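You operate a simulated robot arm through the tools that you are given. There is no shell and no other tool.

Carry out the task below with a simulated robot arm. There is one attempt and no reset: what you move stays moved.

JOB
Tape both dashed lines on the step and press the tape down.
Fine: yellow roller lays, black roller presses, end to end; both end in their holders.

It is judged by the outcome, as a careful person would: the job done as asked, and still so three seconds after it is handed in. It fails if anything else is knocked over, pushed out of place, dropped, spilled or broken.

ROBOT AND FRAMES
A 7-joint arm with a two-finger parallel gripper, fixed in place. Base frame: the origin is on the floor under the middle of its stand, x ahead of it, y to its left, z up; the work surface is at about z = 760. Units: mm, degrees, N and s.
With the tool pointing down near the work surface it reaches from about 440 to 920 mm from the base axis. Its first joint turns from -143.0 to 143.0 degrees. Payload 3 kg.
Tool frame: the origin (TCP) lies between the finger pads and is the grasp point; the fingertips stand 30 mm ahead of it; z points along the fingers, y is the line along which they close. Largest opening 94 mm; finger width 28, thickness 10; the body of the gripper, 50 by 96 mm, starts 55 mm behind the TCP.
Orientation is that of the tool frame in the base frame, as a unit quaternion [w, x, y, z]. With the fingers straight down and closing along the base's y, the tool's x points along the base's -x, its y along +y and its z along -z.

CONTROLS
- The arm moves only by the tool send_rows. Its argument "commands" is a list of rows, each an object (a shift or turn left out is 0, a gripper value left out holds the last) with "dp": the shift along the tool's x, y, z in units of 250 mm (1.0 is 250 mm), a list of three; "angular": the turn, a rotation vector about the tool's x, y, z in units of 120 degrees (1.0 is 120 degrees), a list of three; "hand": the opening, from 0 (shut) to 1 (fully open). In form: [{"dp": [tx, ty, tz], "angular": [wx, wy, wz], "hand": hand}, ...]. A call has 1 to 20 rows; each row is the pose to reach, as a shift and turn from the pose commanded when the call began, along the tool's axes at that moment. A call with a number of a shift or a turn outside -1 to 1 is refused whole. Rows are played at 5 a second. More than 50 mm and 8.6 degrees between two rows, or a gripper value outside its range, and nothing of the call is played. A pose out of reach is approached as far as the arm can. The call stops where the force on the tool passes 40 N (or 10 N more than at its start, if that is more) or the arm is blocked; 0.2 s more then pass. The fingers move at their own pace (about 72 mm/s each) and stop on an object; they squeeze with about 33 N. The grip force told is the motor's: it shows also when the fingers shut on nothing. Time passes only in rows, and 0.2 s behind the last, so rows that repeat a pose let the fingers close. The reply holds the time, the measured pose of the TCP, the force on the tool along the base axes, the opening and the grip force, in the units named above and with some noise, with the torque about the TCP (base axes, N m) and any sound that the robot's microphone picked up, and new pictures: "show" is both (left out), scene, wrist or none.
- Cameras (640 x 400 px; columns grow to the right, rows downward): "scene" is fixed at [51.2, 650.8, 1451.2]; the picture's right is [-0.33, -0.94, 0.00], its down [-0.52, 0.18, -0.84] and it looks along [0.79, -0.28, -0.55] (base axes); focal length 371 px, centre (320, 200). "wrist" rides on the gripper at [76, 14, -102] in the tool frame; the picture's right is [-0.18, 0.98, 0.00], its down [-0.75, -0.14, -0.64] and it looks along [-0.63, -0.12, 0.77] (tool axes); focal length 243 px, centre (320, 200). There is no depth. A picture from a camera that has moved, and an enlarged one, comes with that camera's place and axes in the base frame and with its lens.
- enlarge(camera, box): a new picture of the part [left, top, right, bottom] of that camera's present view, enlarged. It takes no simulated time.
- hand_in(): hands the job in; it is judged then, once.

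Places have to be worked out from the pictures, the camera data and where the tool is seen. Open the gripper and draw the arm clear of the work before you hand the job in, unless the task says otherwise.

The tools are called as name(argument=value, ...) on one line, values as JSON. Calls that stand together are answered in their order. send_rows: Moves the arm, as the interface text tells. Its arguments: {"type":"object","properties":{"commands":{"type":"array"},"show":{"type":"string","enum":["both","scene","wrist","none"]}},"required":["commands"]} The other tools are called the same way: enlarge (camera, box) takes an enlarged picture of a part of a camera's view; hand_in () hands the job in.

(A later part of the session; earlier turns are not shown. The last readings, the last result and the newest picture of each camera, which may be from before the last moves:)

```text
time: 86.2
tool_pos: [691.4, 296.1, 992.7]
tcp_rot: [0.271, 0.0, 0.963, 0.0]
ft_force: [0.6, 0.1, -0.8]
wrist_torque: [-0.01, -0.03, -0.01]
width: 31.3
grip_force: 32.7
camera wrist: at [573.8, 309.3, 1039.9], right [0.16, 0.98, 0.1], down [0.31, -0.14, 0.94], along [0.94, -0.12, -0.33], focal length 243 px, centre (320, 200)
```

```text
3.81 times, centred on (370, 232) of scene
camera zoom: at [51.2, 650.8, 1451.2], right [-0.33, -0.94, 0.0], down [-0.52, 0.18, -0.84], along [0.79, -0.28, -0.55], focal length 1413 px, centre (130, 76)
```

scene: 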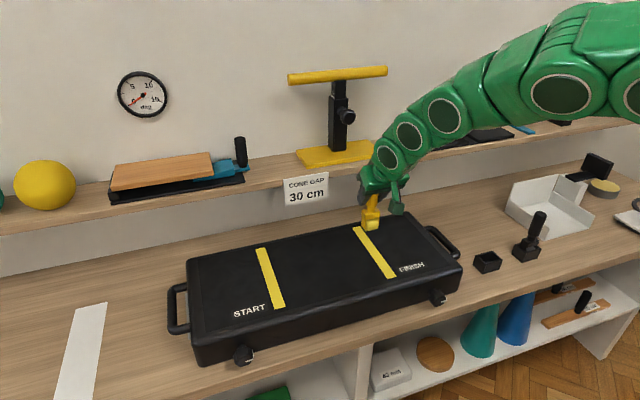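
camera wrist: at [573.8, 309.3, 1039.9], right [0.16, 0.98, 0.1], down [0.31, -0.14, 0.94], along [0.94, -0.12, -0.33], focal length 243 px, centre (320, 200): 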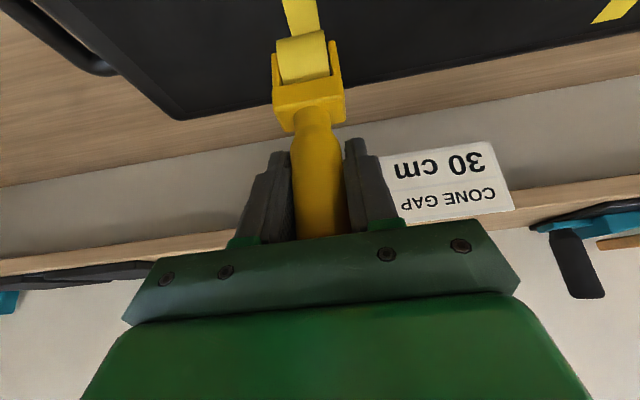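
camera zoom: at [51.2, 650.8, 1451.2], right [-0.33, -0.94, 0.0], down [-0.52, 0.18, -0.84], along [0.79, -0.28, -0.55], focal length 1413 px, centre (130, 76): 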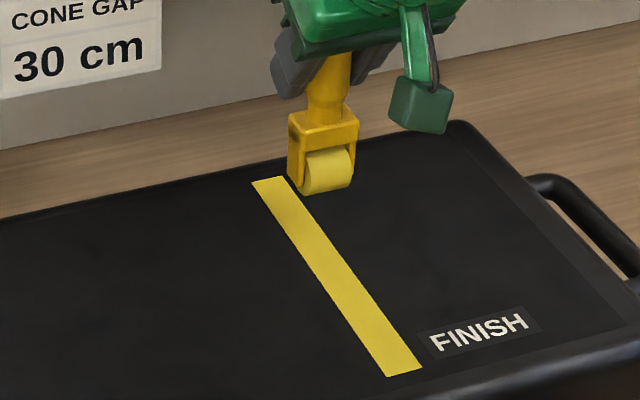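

The roller is upright again (pitch about 0°) at a 31° gripper tilt, and both tapes are intact. Moving back over the yellow holder.

send_rows(commands=[{"dp": [0.042, -0.153, -0.0258]}, {"dp": [0.0843, -0.306, -0.0516]}, {"dp": [0.1265, -0.459, -0.0773]}, {"dp": [0.1686, -0.612, -0.1031]}, {"dp": [0.1686, -0.612, -0.1031]}], show="none")

send_rows(commands=[{"dp": [0.042, -0.153, -0.0258]}, {"dp": [0.0843, -0.306, -0.0516]}, {"dp": [0.1265, -0.459, -0.0773]}, {"dp": [0.1686, -0.612, -0.1031]}, {"dp": [0.2312, -0.612, -0.0007]}, {"dp": [0.2312, -0.612, -0.0007]}, {"dp": [0.2312, -0.612, -0.0007]}], show="both")

enlarge(camera="scene", box=[440, 180, 600, 280])

enlarge(camera="wrist", box=[240, 20, 400, 120])

```text
time: 87.4
tool_pos: [643.1, 142.3, 994.4]
tcp_rot: [0.27, 0.0, 0.963, 0.0]
ft_force: [0.2, 0.6, -1.4]
wrist_torque: [-0.01, 0.0, 0.02]
width: 31.3
grip_force: 32.9
```

```text
time: 89.0
tool_pos: [594.6, -8.9, 962.4]
tcp_rot: [0.271, -0.001, 0.963, 0.001]
ft_force: [-0.5, 0.0, -1.9]
wrist_torque: [0.0, 0.02, -0.03]
width: 30.9
grip_force: 33.1
camera wrist: at [476.3, 3.9, 1009.4], right [0.16, 0.98, 0.1], down [0.31, -0.14, 0.94], along [0.94, -0.12, -0.32], focal length 243 px, centre (320, 200)
```

scene: 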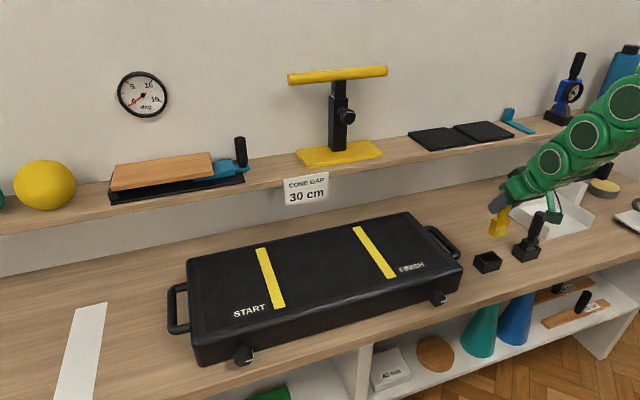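
wrist: 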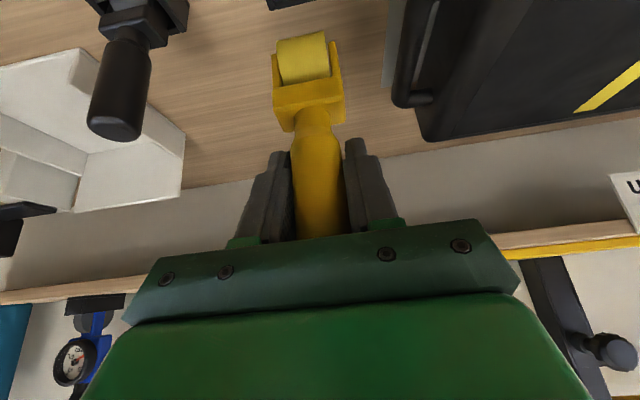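

```text
4.00 times, centred on (520, 230) of scene
camera zoom: at [51.2, 650.8, 1451.2], right [-0.33, -0.94, 0.0], down [-0.52, 0.18, -0.84], along [0.79, -0.28, -0.55], focal length 1483 px, centre (-480, 80)
```

zoom: 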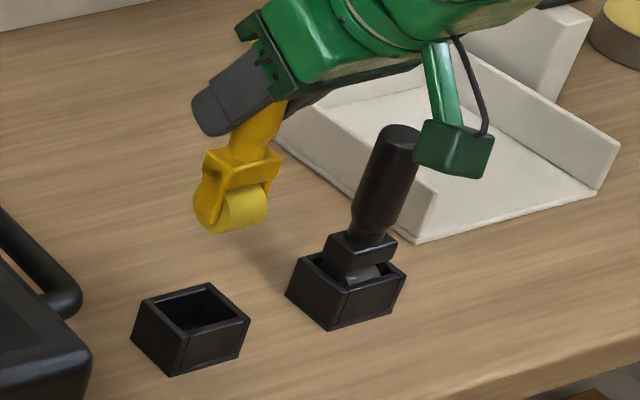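

```text
4.00 times, centred on (320, 70) of wrist
camera zoom: at [476.3, 3.9, 1009.4], right [0.16, 0.98, 0.1], down [0.31, -0.14, 0.94], along [0.94, -0.12, -0.32], focal length 970 px, centre (320, 720)
```

zoom: 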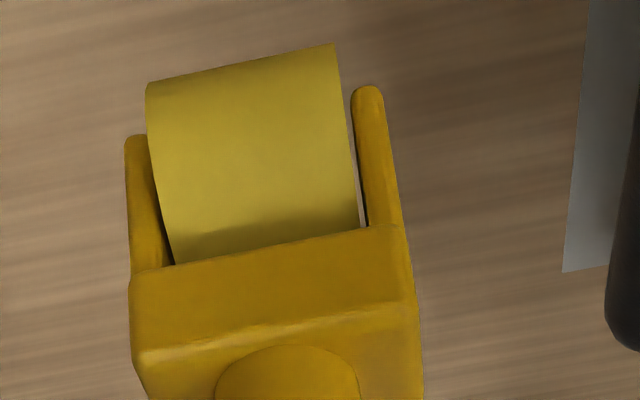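

Compared with the first lift-out view, the roller sits about 2 mm too far in +x and 0.5 mm in +y. I'll correct that while lowering to just above the rim.

send_rows(commands=[{"dp": [0.0352, -0.002, 0.05]}, {"dp": [0.0687, -0.002, 0.1029]}, {"dp": [0.1022, -0.002, 0.1554]}, {"dp": [0.1356, -0.002, 0.2078]}, {"dp": [0.1356, -0.002, 0.2078]}], show="both")

enlarge(camera="scene", box=[460, 220, 540, 280])

enlarge(camera="wrist", box=[220, 0, 420, 125])

```text
time: 90.2
tool_pos: [591.8, -10.9, 901.8]
tcp_rot: [0.271, 0.001, 0.963, 0.0]
ft_force: [0.7, -1.1, -0.4]
wrist_torque: [-0.03, -0.01, 0.01]
width: 31.3
grip_force: 32.8
camera wrist: at [473.3, 2.9, 948.5], right [0.16, 0.98, 0.1], down [0.31, -0.14, 0.94], along [0.94, -0.12, -0.32], focal length 243 px, centre (320, 200)
```

scene: 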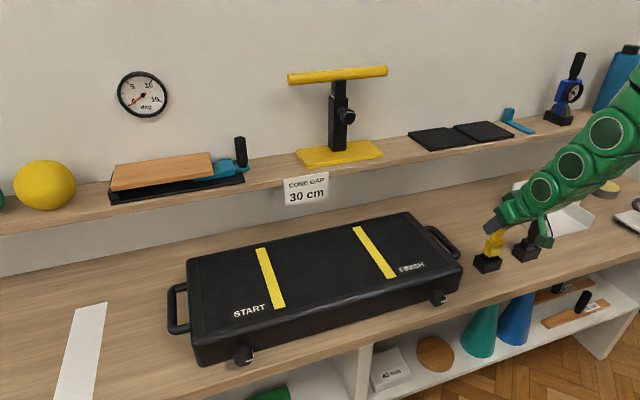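
wrist: 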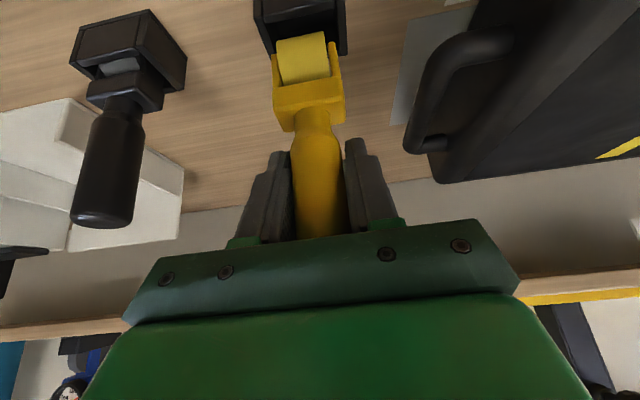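

```text
6.67 times, centred on (500, 250) of scene
camera zoom: at [51.2, 650.8, 1451.2], right [-0.33, -0.94, 0.0], down [-0.52, 0.18, -0.84], along [0.79, -0.28, -0.55], focal length 2472 px, centre (-880, -133)
```

zoom: 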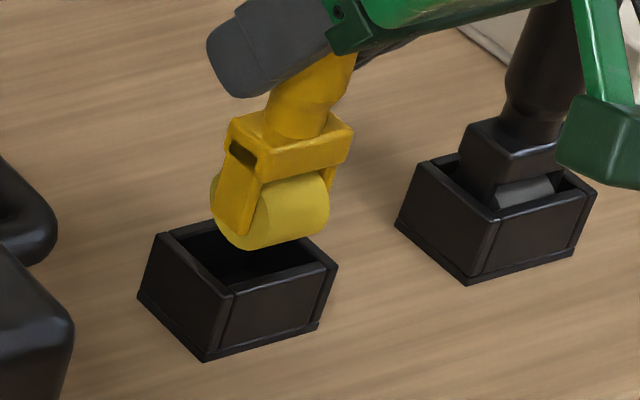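

```text
3.20 times, centred on (320, 62) of wrist
camera zoom: at [473.3, 2.9, 948.5], right [0.16, 0.98, 0.1], down [0.31, -0.14, 0.94], along [0.94, -0.12, -0.32], focal length 776 px, centre (320, 640)
```

zoom: 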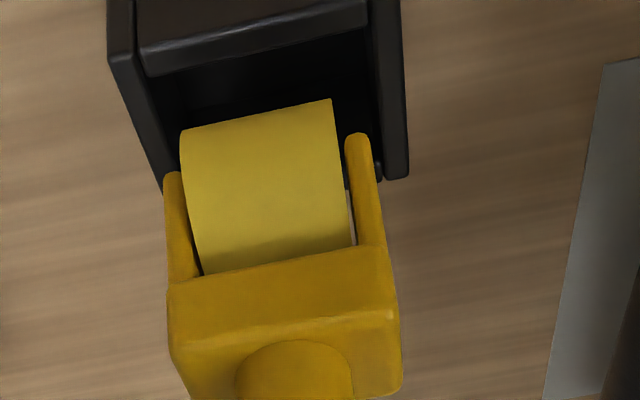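

The wheel and holder projections agree within about 1 mm. I'll lower into the holder slowly, checking forces.

send_rows(commands=[{"dp": [0.0125, 0, 0.0205]}, {"dp": [0.025, 0, 0.0409]}, {"dp": [0.0313, 0, 0.0512]}, {"dp": [0.0313, 0, 0.0512]}], show="scene")

enlarge(camera="scene", box=[460, 220, 540, 280])

enlarge(camera="wrist", box=[220, 0, 420, 125])

```text
time: 91.2
tool_pos: [590.2, -10.7, 887.1]
tcp_rot: [0.271, 0.0, 0.963, 0.0]
ft_force: [-0.4, 0.1, -1.2]
wrist_torque: [0.05, 0.03, 0.01]
width: 31.2
grip_force: 32.7
```

scene: 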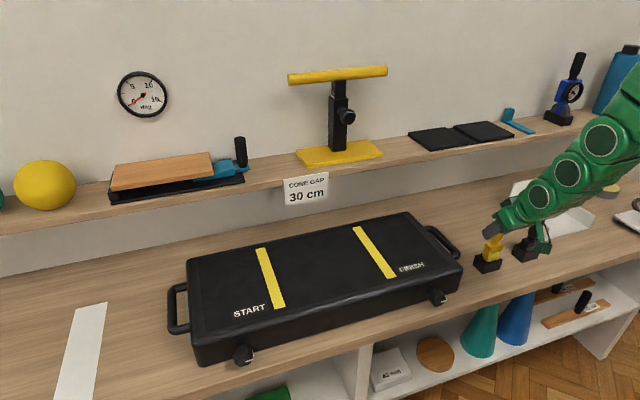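

```text
6.67 times, centred on (500, 250) of scene
camera zoom: at [51.2, 650.8, 1451.2], right [-0.33, -0.94, 0.0], down [-0.52, 0.18, -0.84], along [0.79, -0.28, -0.55], focal length 2472 px, centre (-880, -133)
```

zoom: 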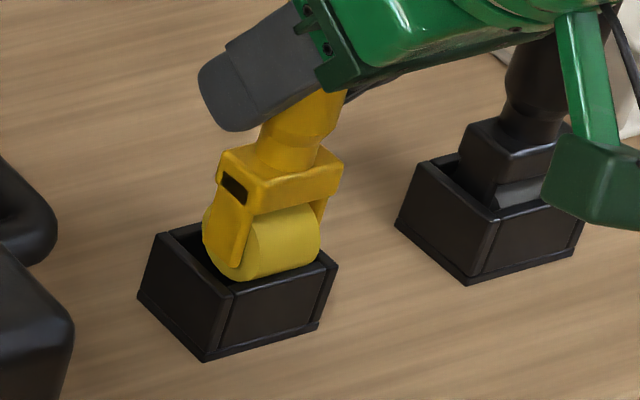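

```text
3.20 times, centred on (320, 62) of wrist
camera zoom: at [472.9, 2.6, 932.9], right [0.16, 0.98, 0.1], down [0.31, -0.14, 0.94], along [0.94, -0.12, -0.33], focal length 776 px, centre (320, 640)
```

zoom: 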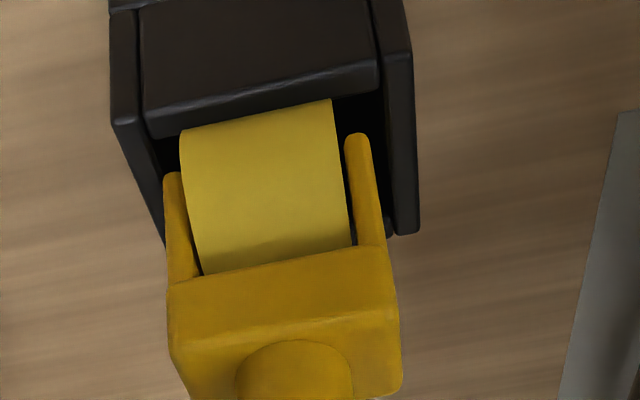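

enlarge(camera="wrist", box=[250, 20, 360, 90])

enlarge(camera="scene", box=[474, 235, 514, 265])

```text
5.71 times, centred on (305, 55) of wrist
camera zoom: at [472.9, 2.6, 932.9], right [0.16, 0.98, 0.1], down [0.31, -0.14, 0.94], along [0.94, -0.12, -0.33], focal length 1386 px, centre (406, 1029)
```

zoom: 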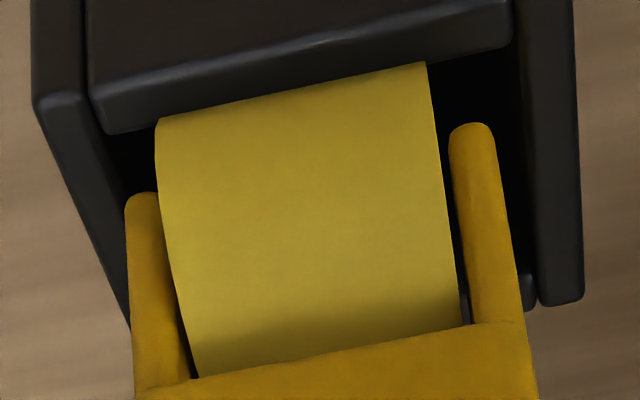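

```text
13.33 times, centred on (494, 250) of scene
camera zoom: at [51.2, 650.8, 1451.2], right [-0.33, -0.94, 0.0], down [-0.52, 0.18, -0.84], along [0.79, -0.28, -0.55], focal length 4944 px, centre (-2000, -467)
```

zoom: 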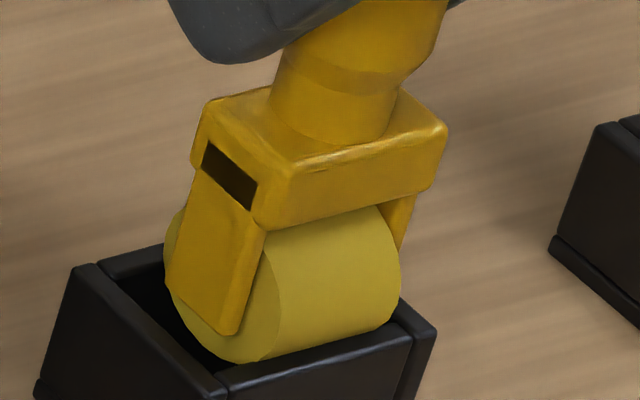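

The wheel looks a few mm too close to the holder's front (-x) wall, slightly toward -y, and about 1.5° off in yaw. I'll raise a little and correct all three before going deeper.

send_rows(commands=[{"dp": [-0.0083, 0, -0.0136]}, {"dp": [-0.0169, 0.0028, -0.0084], "angular": [-0.0052, 0, -0.0085]}, {"dp": [-0.0169, 0.0028, -0.0084], "angular": [-0.0052, 0, -0.0085]}], show="scene")

enlarge(camera="scene", box=[474, 235, 514, 265])

enlarge(camera="wrist", box=[250, 20, 360, 90])

```text
time: 92.0
tool_pos: [594.0, -10.4, 890.0]
tcp_rot: [0.27, -0.01, 0.963, 0.003]
ft_force: [0.4, -0.3, -1.5]
wrist_torque: [-0.03, -0.02, -0.01]
width: 31.5
grip_force: 32.3
```

scene: 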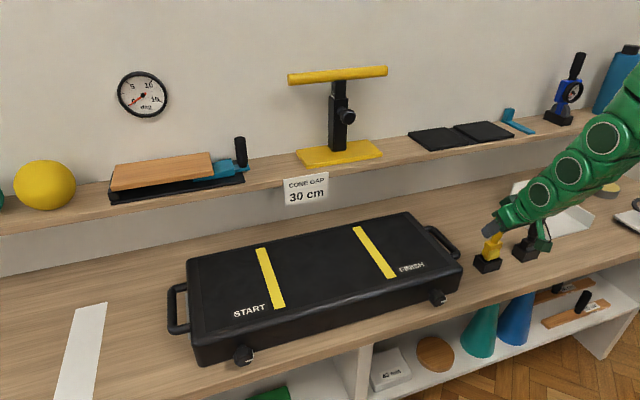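

```text
13.33 times, centred on (494, 250) of scene
camera zoom: at [51.2, 650.8, 1451.2], right [-0.33, -0.94, 0.0], down [-0.52, 0.18, -0.84], along [0.79, -0.28, -0.55], focal length 4944 px, centre (-2000, -467)
```

zoom: 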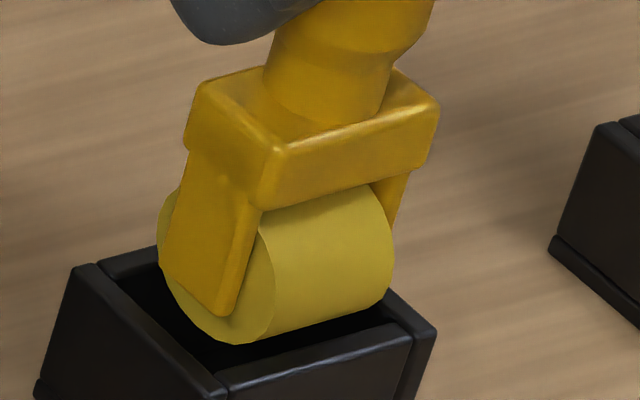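

```text
5.71 times, centred on (305, 55) of wrist
camera zoom: at [474.9, 0.8, 936.3], right [0.14, 0.99, 0.1], down [0.31, -0.13, 0.94], along [0.94, -0.1, -0.33], focal length 1386 px, centre (406, 1029)
```

zoom: 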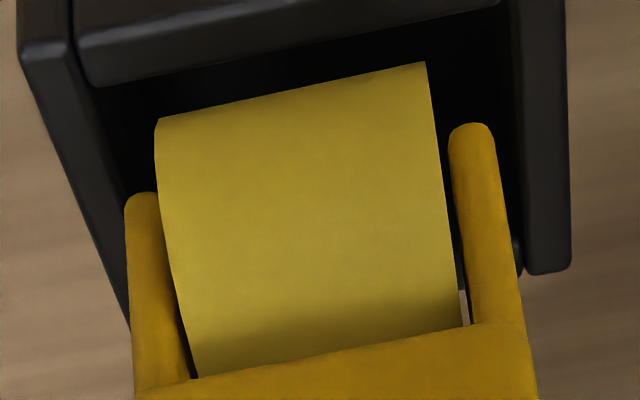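

With the rim at z≈795.5, the fit is about ±1 mm. x and yaw are now good, and y needs about +1 mm. I'll apply that and lower gently.

send_rows(commands=[{"dp": [0.0, 0.004, 0.0]}, {"dp": [0.0084, 0.004, 0.0137]}, {"dp": [0.0167, 0.004, 0.0273]}, {"dp": [0.0167, 0.004, 0.0273]}], show="scene")

enlarge(camera="scene", box=[474, 235, 514, 265])

enlarge(camera="wrist", box=[250, 20, 360, 90])

```text
time: 93.0
tool_pos: [594.3, -9.9, 881.6]
tcp_rot: [0.27, -0.011, 0.963, 0.003]
ft_force: [-0.2, -0.4, -1.3]
wrist_torque: [-0.01, 0.01, 0.01]
width: 31.2
grip_force: 32.8
```

scene: 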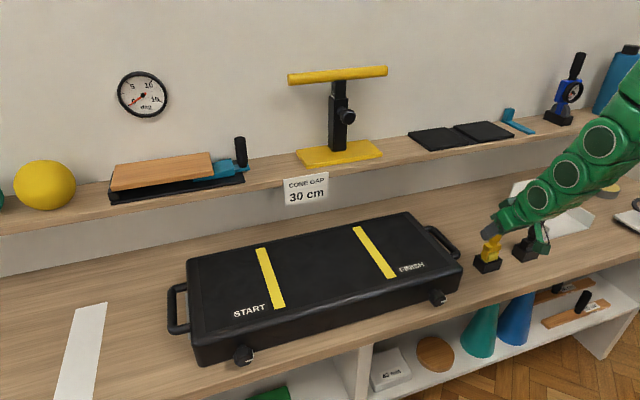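

```text
13.33 times, centred on (494, 250) of scene
camera zoom: at [51.2, 650.8, 1451.2], right [-0.33, -0.94, 0.0], down [-0.52, 0.18, -0.84], along [0.79, -0.28, -0.55], focal length 4944 px, centre (-2000, -467)
```

zoom: 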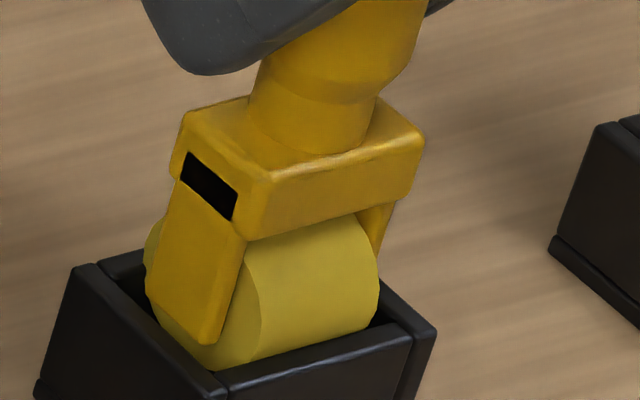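

```text
5.71 times, centred on (305, 55) of wrist
camera zoom: at [475.4, 1.6, 928.7], right [0.14, 0.99, 0.1], down [0.31, -0.13, 0.94], along [0.94, -0.1, -0.33], focal length 1386 px, centre (406, 1029)
```

zoom: 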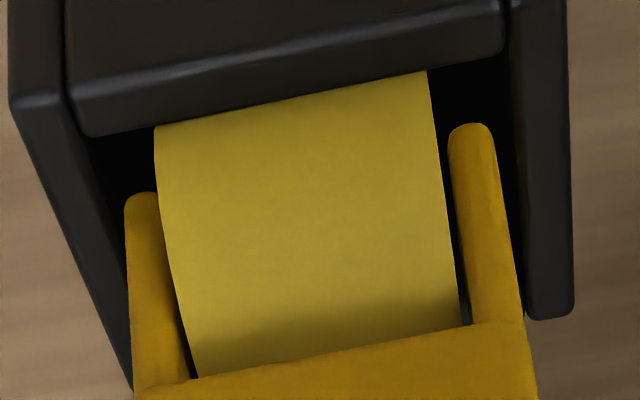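

Gaps now look balanced left and right, and no force is registered. Lowering further.

send_rows(commands=[{"dp": [0.0084, 0.0, 0.0137]}, {"dp": [0.0167, 0.0, 0.0273]}, {"dp": [0.0209, 0.0, 0.0341]}, {"dp": [0.0209, 0.0, 0.0341]}], show="scene")

enlarge(camera="scene", box=[474, 235, 514, 265])

enlarge(camera="wrist", box=[250, 20, 360, 90])

```text
time: 94.0
tool_pos: [591.9, -10.0, 872.2]
tcp_rot: [0.272, -0.01, 0.962, 0.003]
ft_force: [-0.1, -0.6, -0.5]
wrist_torque: [-0.03, -0.02, -0.01]
width: 31.1
grip_force: 33.4
```

scene: 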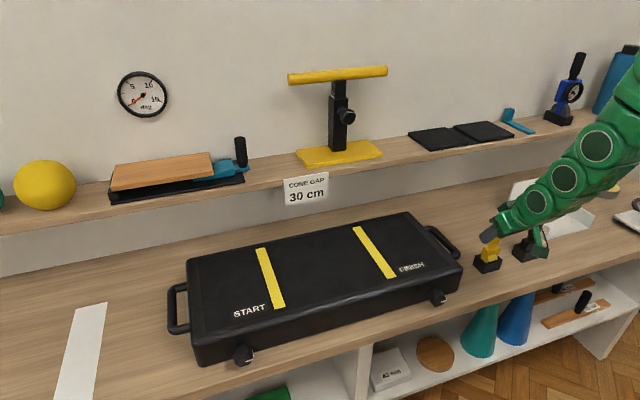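

```text
13.33 times, centred on (494, 250) of scene
camera zoom: at [51.2, 650.8, 1451.2], right [-0.33, -0.94, 0.0], down [-0.52, 0.18, -0.84], along [0.79, -0.28, -0.55], focal length 4944 px, centre (-2000, -467)
```

zoom: 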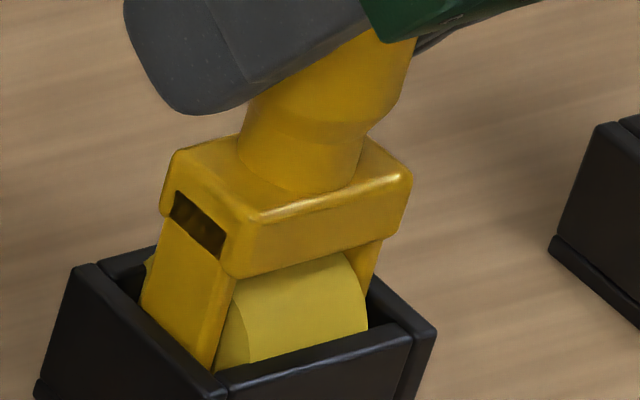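

```text
5.71 times, centred on (305, 55) of wrist
camera zoom: at [475.1, 1.6, 919.2], right [0.14, 0.99, 0.1], down [0.31, -0.13, 0.94], along [0.94, -0.1, -0.32], focal length 1386 px, centre (406, 1029)
```

zoom: 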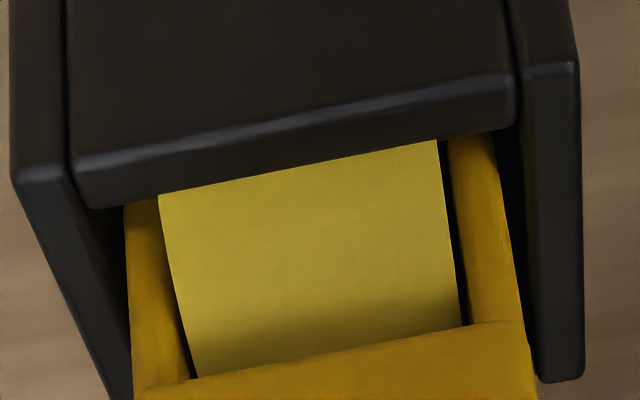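

send_rows(commands=[{"dp": [0.0063, 0.0, 0.0102]}, {"dp": [0.0115, 0.0, 0.0188]}, {"dp": [0.0115, 0.0, 0.0188]}], show="none")

send_rows(commands=[{"dp": [0.0021, 0.0, 0.0034]}, {"dp": [0.0021, 0.0, 0.0034]}], show="none")

```text
time: 94.8
tool_pos: [592.9, -9.1, 866.4]
tcp_rot: [0.271, -0.01, 0.962, 0.003]
ft_force: [0.3, -0.5, -0.7]
wrist_torque: [0.03, 0.0, -0.01]
width: 31.1
grip_force: 33.1
```

```text
time: 95.4
tool_pos: [592.2, -8.7, 865.4]
tcp_rot: [0.271, -0.01, 0.963, 0.003]
ft_force: [-0.4, -0.6, -1.1]
wrist_torque: [-0.01, -0.02, -0.01]
width: 31.1
grip_force: 33.0
```

send_rows(commands=[{"dp": [0.0021, 0.0, 0.0034]}, {"dp": [0.0021, 0.0, 0.0034]}], show="none")

send_rows(commands=[{"dp": [0.0015, 0.0, 0.0024]}, {"dp": [0.0015, 0.0, 0.0024]}], show="scene")

enlarge(camera="scene", box=[474, 235, 514, 265])

```text
time: 96.0
tool_pos: [594.1, -9.1, 863.9]
tcp_rot: [0.27, -0.01, 0.963, 0.003]
ft_force: [0.3, -0.2, -0.6]
wrist_torque: [0.01, -0.01, 0.01]
width: 31.4
grip_force: 32.9
```

```text
time: 96.6
tool_pos: [594.5, -9.7, 863.0]
tcp_rot: [0.27, -0.01, 0.963, 0.003]
ft_force: [-0.2, 0.2, -1.0]
wrist_torque: [0.01, 0.02, -0.01]
width: 31.4
grip_force: 33.6
```

scene: 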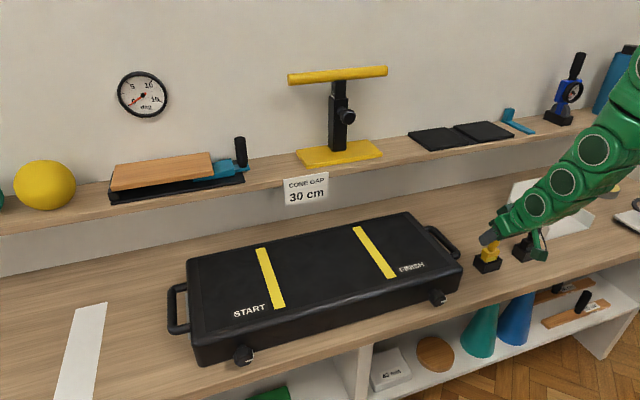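

```text
13.33 times, centred on (494, 250) of scene
camera zoom: at [51.2, 650.8, 1451.2], right [-0.33, -0.94, 0.0], down [-0.52, 0.18, -0.84], along [0.79, -0.28, -0.55], focal length 4944 px, centre (-2000, -467)
```

zoom: 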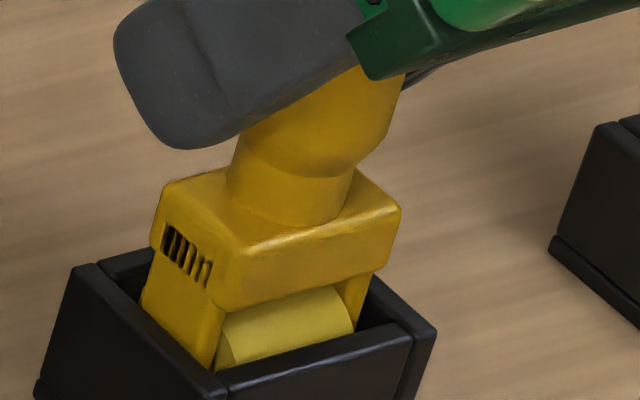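

send_rows(commands=[{"dp": [0.0015, 0.0, 0.0024]}, {"dp": [0.0015, 0.0, 0.0024]}], show="none")

send_rows(commands=[{"dp": [0.0015, 0.0, 0.0024]}, {"dp": [0.0015, 0.0, 0.0024]}], show="none")

enlarge(camera="scene", box=[474, 235, 514, 265])

```text
time: 97.2
tool_pos: [593.7, -10.0, 863.0]
tcp_rot: [0.271, -0.011, 0.963, 0.003]
ft_force: [0.7, -0.3, -1.0]
wrist_torque: [0.0, -0.03, 0.0]
width: 31.3
grip_force: 33.0
```

```text
time: 97.8
tool_pos: [594.2, -9.8, 863.2]
tcp_rot: [0.271, -0.01, 0.962, 0.003]
ft_force: [-0.7, -0.4, 10.3]
wrist_torque: [0.07, -0.01, -0.03]
width: 31.4
grip_force: 33.2
```

```text
13.33 times, centred on (494, 250) of scene
camera zoom: at [51.2, 650.8, 1451.2], right [-0.33, -0.94, 0.0], down [-0.52, 0.18, -0.84], along [0.79, -0.28, -0.55], focal length 4944 px, centre (-2000, -467)
```

zoom: 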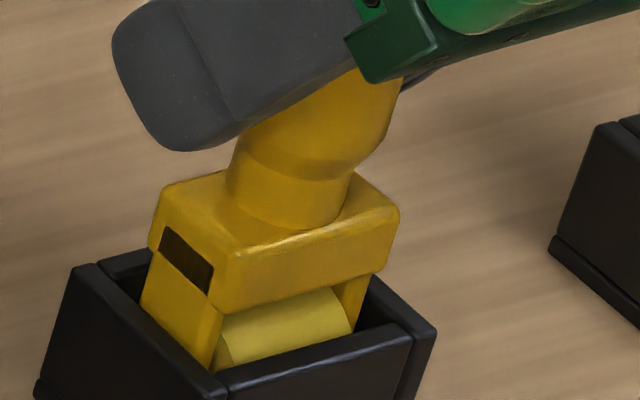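

The roller is seated on the holder floor (Fz≈10 N). I'll relieve the pressure slightly and open the gripper.

send_rows(commands=[{"dp": [-0.0012, 0.0, -0.002]}, {"dp": [-0.0012, 0.0, -0.002], "hand": 0.45}, {"dp": [-0.0012, 0.0, -0.002], "hand": 0.6}, {"dp": [-0.0012, 0.0, -0.002], "hand": 1.0}, {"dp": [-0.0012, 0.0, -0.002], "hand": 1.0}, {"dp": [-0.0012, 0.0, -0.002], "hand": 1.0}], show="both")

enlarge(camera="scene", box=[474, 235, 514, 265])

```text
time: 99.2
tool_pos: [594.2, -10.1, 863.4]
tcp_rot: [0.271, -0.009, 0.962, 0.003]
ft_force: [0.2, -0.1, 0.4]
wrist_torque: [0.03, 0.01, -0.02]
width: 94.0
grip_force: 0.1
camera wrist: at [475.6, 1.6, 910.4], right [0.14, 0.99, 0.1], down [0.31, -0.13, 0.94], along [0.94, -0.1, -0.32], focal length 243 px, centre (320, 200)
```

scene: 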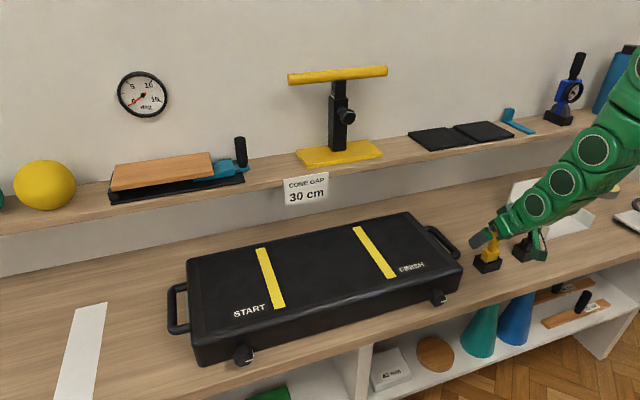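
wrist: 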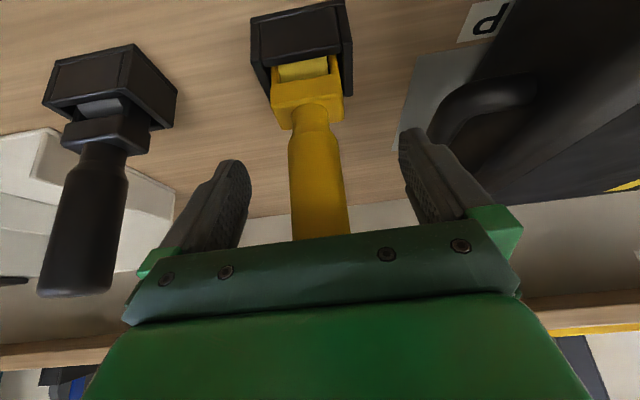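

```text
13.33 times, centred on (494, 250) of scene
camera zoom: at [51.2, 650.8, 1451.2], right [-0.33, -0.94, 0.0], down [-0.52, 0.18, -0.84], along [0.79, -0.28, -0.55], focal length 4944 px, centre (-2000, -467)
```

zoom: 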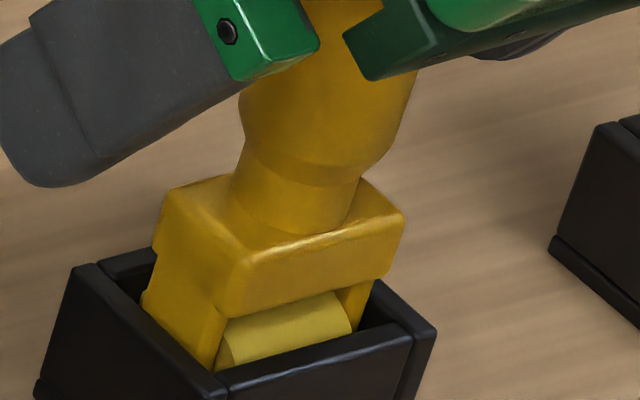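

The yellow roller is released and standing in its holder. I'll raise straight up off it, then shift over the black roller with the yaw reset.

send_rows(commands=[{"dp": [-0.04, 0.0, -0.065], "hand": 1.0}, {"dp": [-0.09, 0.0, -0.147]}, {"dp": [-0.14, 0.0, -0.229]}, {"dp": [-0.1982, 0.0, -0.3242]}, {"dp": [-0.1982, -0.17, -0.3242]}, {"dp": [-0.1982, -0.35, -0.3242]}, {"dp": [-0.1982, -0.525, -0.3242], "angular": [0.0052, 0, 0.0085]}, {"dp": [-0.1982, -0.525, -0.3242], "angular": [0.0052, 0, 0.0085]}, {"dp": [-0.1982, -0.525, -0.3242], "angular": [0.0052, 0, 0.0085]}], show="both")

enlarge(camera="wrist", box=[220, 0, 420, 125])

enlarge(camera="scene", box=[460, 200, 580, 290])

```text
time: 101.2
tool_pos: [596.4, -139.6, 955.7]
tcp_rot: [0.271, 0.0, 0.963, 0.001]
ft_force: [-0.6, 0.1, 0.7]
wrist_torque: [0.03, 0.01, -0.01]
width: 94.0
grip_force: 0.0
camera wrist: at [478.3, -126.9, 1003.5], right [0.16, 0.98, 0.1], down [0.31, -0.14, 0.94], along [0.94, -0.12, -0.33], focal length 243 px, centre (320, 200)
```

scene: 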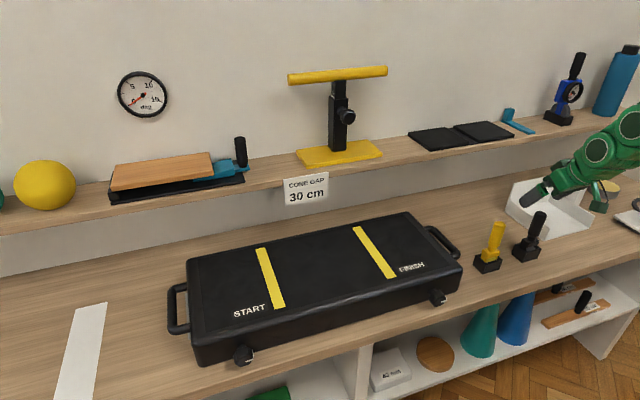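
wrist: 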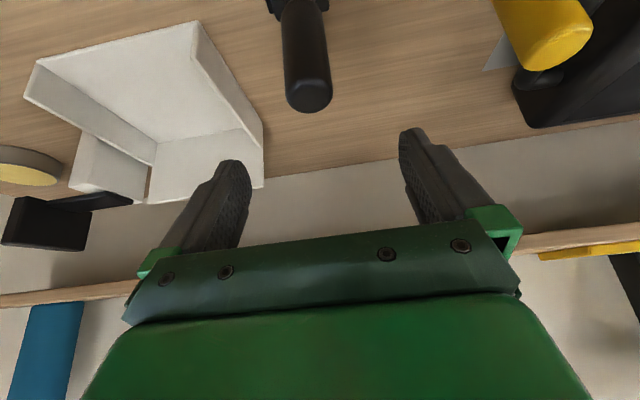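

```text
3.20 times, centred on (320, 62) of wrist
camera zoom: at [478.3, -126.9, 1003.5], right [0.16, 0.98, 0.1], down [0.31, -0.14, 0.94], along [0.94, -0.12, -0.33], focal length 776 px, centre (320, 640)
```

zoom: 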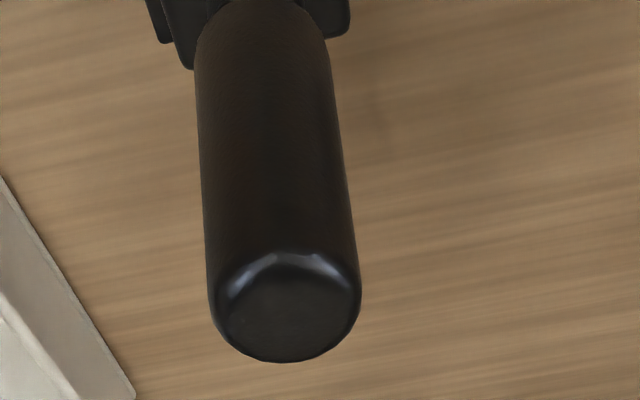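

```text
4.44 times, centred on (520, 245) of scene
camera zoom: at [51.2, 650.8, 1451.2], right [-0.33, -0.94, 0.0], down [-0.52, 0.18, -0.84], along [0.79, -0.28, -0.55], focal length 1648 px, centre (-569, 0)
```

zoom: 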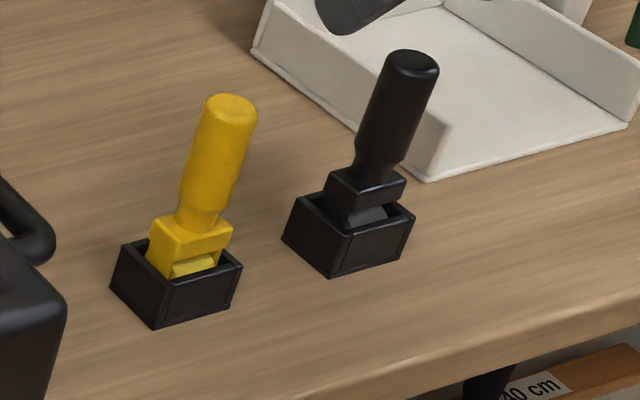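

The yellow roller stands upright in its holder. The black handle is at about (592.7, -140.3), so I'll descend over it, gripping slightly lower for a shorter lever arm.

send_rows(commands=[{"dp": [0.013, 0.0, -0.0079], "hand": 1.0}, {"dp": [0.053, 0.0, 0.0575]}, {"dp": [0.093, 0.0, 0.1229]}, {"dp": [0.133, 0.0, 0.1883]}, {"dp": [0.173, 0.0, 0.2537]}, {"dp": [0.2127, 0.0, 0.3187]}, {"dp": [0.2127, 0.0, 0.3187]}], show="both")

enlarge(camera="wrist", box=[200, 0, 440, 150])

enlarge(camera="scene", box=[460, 200, 580, 290])

```text
time: 102.8
tool_pos: [592.4, -140.3, 860.6]
tcp_rot: [0.271, 0.0, 0.963, 0.001]
ft_force: [0.6, -0.3, -1.1]
wrist_torque: [-0.05, 0.03, -0.01]
width: 93.8
grip_force: 0.1
camera wrist: at [474.3, -126.6, 908.3], right [0.16, 0.98, 0.1], down [0.31, -0.14, 0.94], along [0.94, -0.12, -0.33], focal length 243 px, centre (320, 200)
```

scene: 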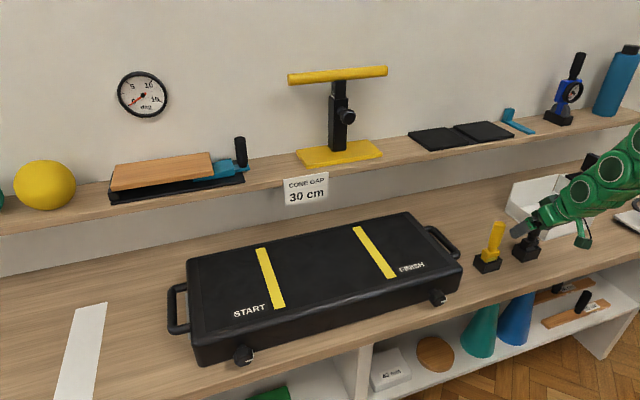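
wrist: 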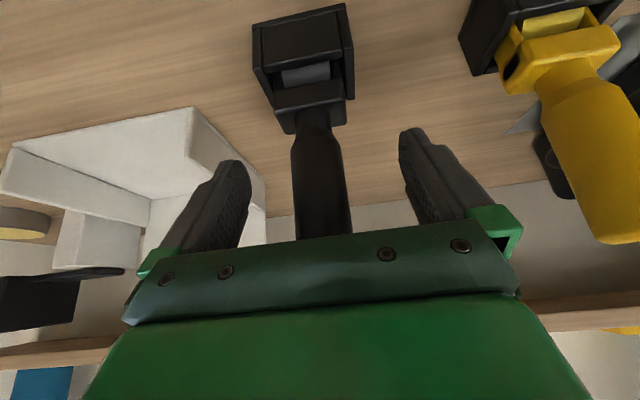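

```text
2.67 times, centred on (320, 75) of wrist
camera zoom: at [474.3, -126.6, 908.3], right [0.16, 0.98, 0.1], down [0.31, -0.14, 0.94], along [0.94, -0.12, -0.33], focal length 647 px, centre (320, 533)
```

zoom: 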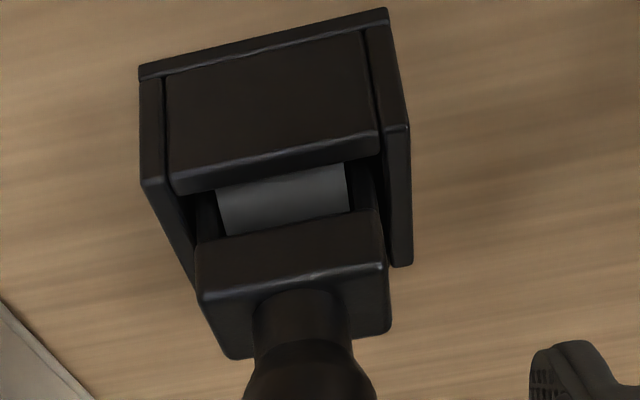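

```text
4.44 times, centred on (520, 245) of scene
camera zoom: at [51.2, 650.8, 1451.2], right [-0.33, -0.94, 0.0], down [-0.52, 0.18, -0.84], along [0.79, -0.28, -0.55], focal length 1648 px, centre (-569, 0)
```

zoom: 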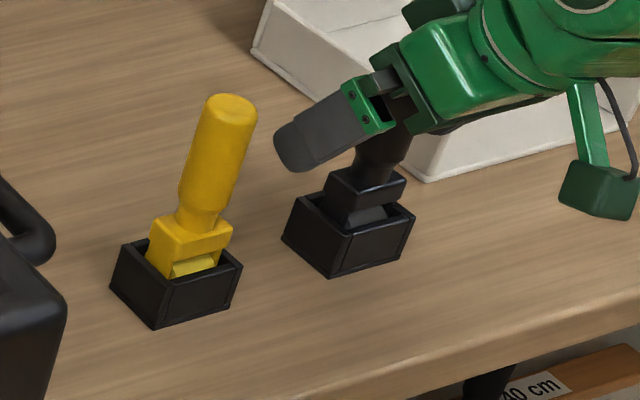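

send_rows(commands=[{"hand": 0.0}, {"hand": 0.0}, {"hand": 0.0}, {"hand": 0.0}, {"hand": 0.0}, {"hand": 0.0}], show="wrist")

enlarge(camera="wrist", box=[220, 0, 420, 125])

```text
time: 104.2
tool_pos: [592.4, -140.1, 861.3]
tcp_rot: [0.27, 0.0, 0.963, -0.001]
ft_force: [0.2, 0.8, 0.9]
wrist_torque: [0.0, -0.02, 0.01]
width: 31.2
grip_force: 33.1
camera wrist: at [474.3, -126.7, 908.4], right [0.16, 0.98, 0.1], down [0.31, -0.14, 0.94], along [0.94, -0.12, -0.32], focal length 243 px, centre (320, 200)
```

wrist: 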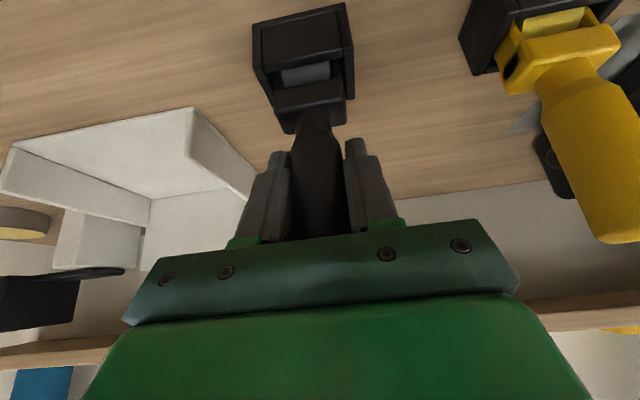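

```text
3.20 times, centred on (320, 62) of wrist
camera zoom: at [474.3, -126.7, 908.4], right [0.16, 0.98, 0.1], down [0.31, -0.14, 0.94], along [0.94, -0.12, -0.32], focal length 776 px, centre (320, 640)
```

zoom: 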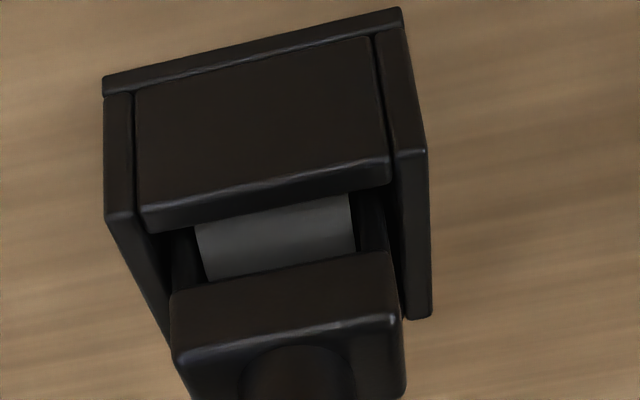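

Gripped at 31 mm. Lifting the black roller straight out.

send_rows(commands=[{"dp": [-0.0209, 0, -0.0341]}, {"dp": [-0.0417, 0, -0.0682]}, {"dp": [-0.0626, 0, -0.1024]}, {"dp": [-0.0939, 0, -0.1536]}, {"dp": [-0.1356, 0, -0.2218]}, {"dp": [-0.1774, 0, -0.2901]}, {"dp": [-0.2191, 0, -0.3583]}, {"dp": [-0.2191, 0, -0.3583]}, {"dp": [-0.2191, 0, -0.3583]}], show="both")

enlarge(camera="wrist", box=[220, 0, 420, 125])

enlarge(camera="scene", box=[460, 190, 580, 280])

```text
time: 106.2
tool_pos: [592.1, -139.7, 967.7]
tcp_rot: [0.272, 0.0, 0.962, 0.0]
ft_force: [-0.7, 0.4, -1.5]
wrist_torque: [0.02, 0.01, -0.02]
width: 31.3
grip_force: 32.7
camera wrist: at [473.8, -127.0, 1015.3], right [0.16, 0.98, 0.1], down [0.31, -0.14, 0.94], along [0.94, -0.12, -0.32], focal length 243 px, centre (320, 200)
```

scene: 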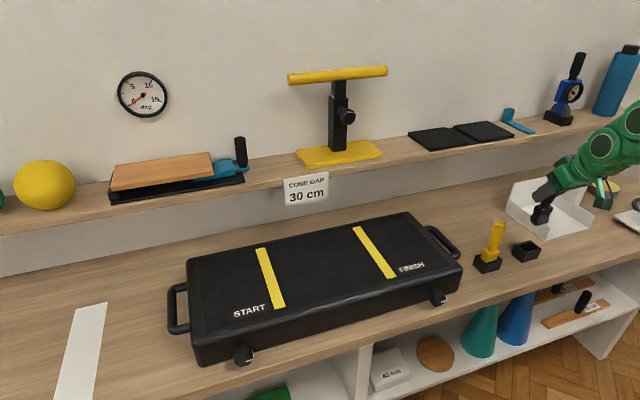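
wrist: 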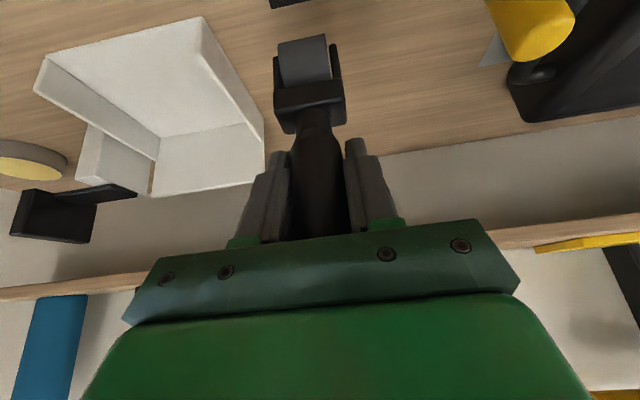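

```text
3.20 times, centred on (320, 62) of wrist
camera zoom: at [473.8, -127.0, 1015.3], right [0.16, 0.98, 0.1], down [0.31, -0.14, 0.94], along [0.94, -0.12, -0.32], focal length 776 px, centre (320, 640)
```

zoom: 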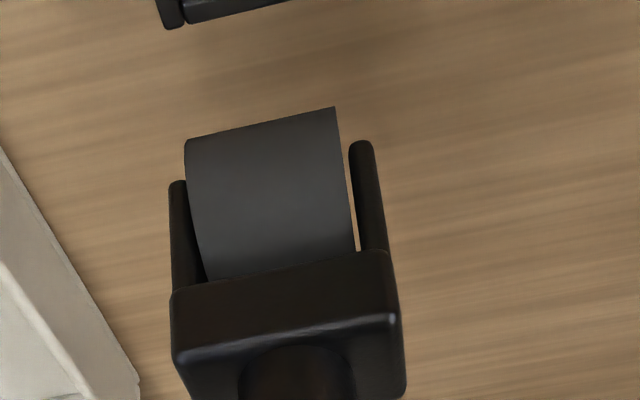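

```text
4.44 times, centred on (520, 235) of scene
camera zoom: at [51.2, 650.8, 1451.2], right [-0.33, -0.94, 0.0], down [-0.52, 0.18, -0.84], along [0.79, -0.28, -0.55], focal length 1648 px, centre (-569, 44)
```

zoom: 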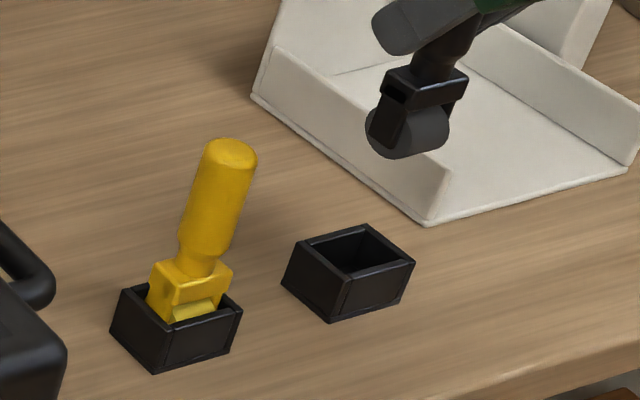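

The black roller is out and upright. I'll raise it well above the yellow handle (top z≈900) and carry it over to the FINISH line's near end.

send_rows(commands=[{"dp": [-0.0678, 0, -0.1109]}, {"dp": [-0.1356, 0, -0.2218]}, {"dp": [-0.1356, 0.16, -0.2218]}, {"dp": [-0.1356, 0.33, -0.2218]}, {"dp": [-0.1356, 0.5, -0.2218]}, {"dp": [-0.1356, 0.67, -0.2218]}, {"dp": [-0.1356, 0.84, -0.2218]}, {"dp": [-0.1356, 1.0, -0.2218]}, {"dp": [-0.1356, 1.0, -0.2218]}], show="none")

send_rows(commands=[{"dp": [0.022, 0.16, -0.013]}, {"dp": [0.044, 0.32, -0.026]}, {"dp": [0.066, 0.48, -0.04]}, {"dp": [0.09, 0.62, -0.053]}, {"dp": [0.1037, 0.74, -0.0634]}, {"dp": [0.1768, 0.74, 0.056]}, {"dp": [0.1768, 0.74, 0.056]}, {"dp": [0.1768, 0.74, 0.056]}], show="both")

enlarge(camera="wrist", box=[220, 0, 420, 125])

enlarge(camera="scene", box=[330, 200, 450, 290])

```text
time: 108.2
tool_pos: [591.1, 111.2, 1032.0]
tcp_rot: [0.27, 0.0, 0.963, 0.0]
ft_force: [0.7, 0.4, -1.0]
wrist_torque: [0.0, 0.0, 0.04]
width: 31.2
grip_force: 33.4
```

```text
time: 110.0
tool_pos: [561.4, 293.6, 997.8]
tcp_rot: [0.271, 0.0, 0.963, 0.0]
ft_force: [-0.6, -0.1, -0.7]
wrist_torque: [-0.01, 0.02, 0.02]
width: 31.3
grip_force: 33.1
camera wrist: at [443.2, 307.0, 1045.3], right [0.16, 0.98, 0.1], down [0.31, -0.14, 0.94], along [0.94, -0.12, -0.33], focal length 243 px, centre (320, 200)
```

scene: 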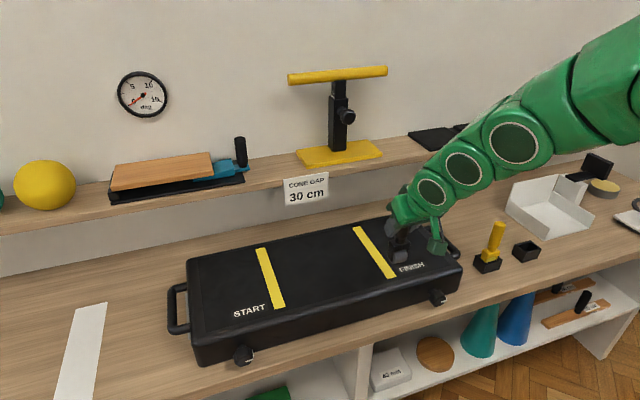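
wrist: 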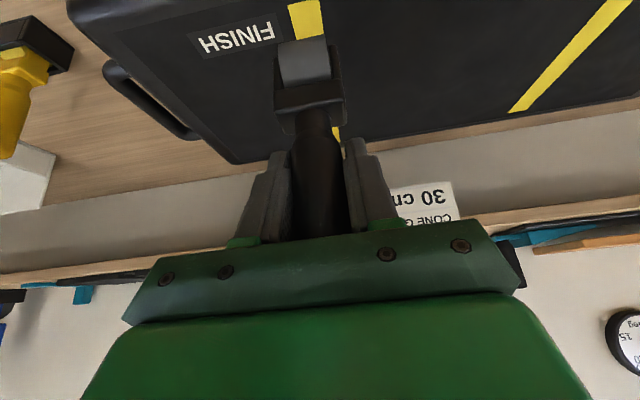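

```text
3.20 times, centred on (320, 62) of wrist
camera zoom: at [443.2, 307.0, 1045.3], right [0.16, 0.98, 0.1], down [0.31, -0.14, 0.94], along [0.94, -0.12, -0.33], focal length 776 px, centre (320, 640)
```

zoom: 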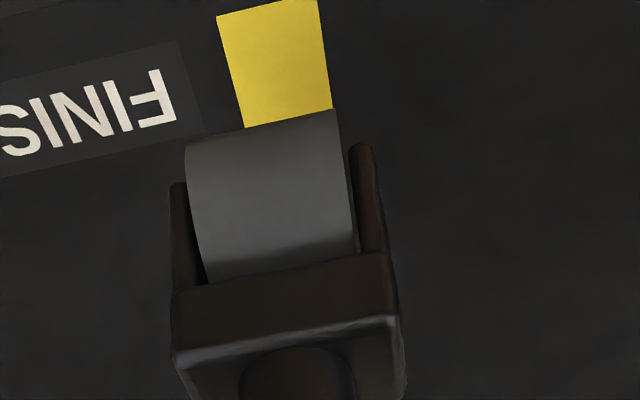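

```text
4.44 times, centred on (390, 245) of scene
camera zoom: at [51.2, 650.8, 1451.2], right [-0.33, -0.94, 0.0], down [-0.52, 0.18, -0.84], along [0.79, -0.28, -0.55], focal length 1648 px, centre (9, 0)
```

zoom: 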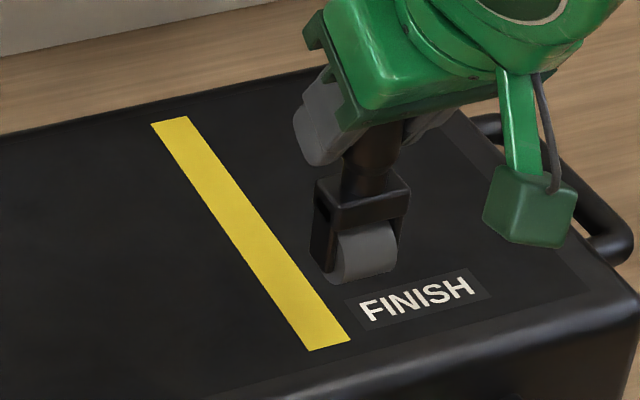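

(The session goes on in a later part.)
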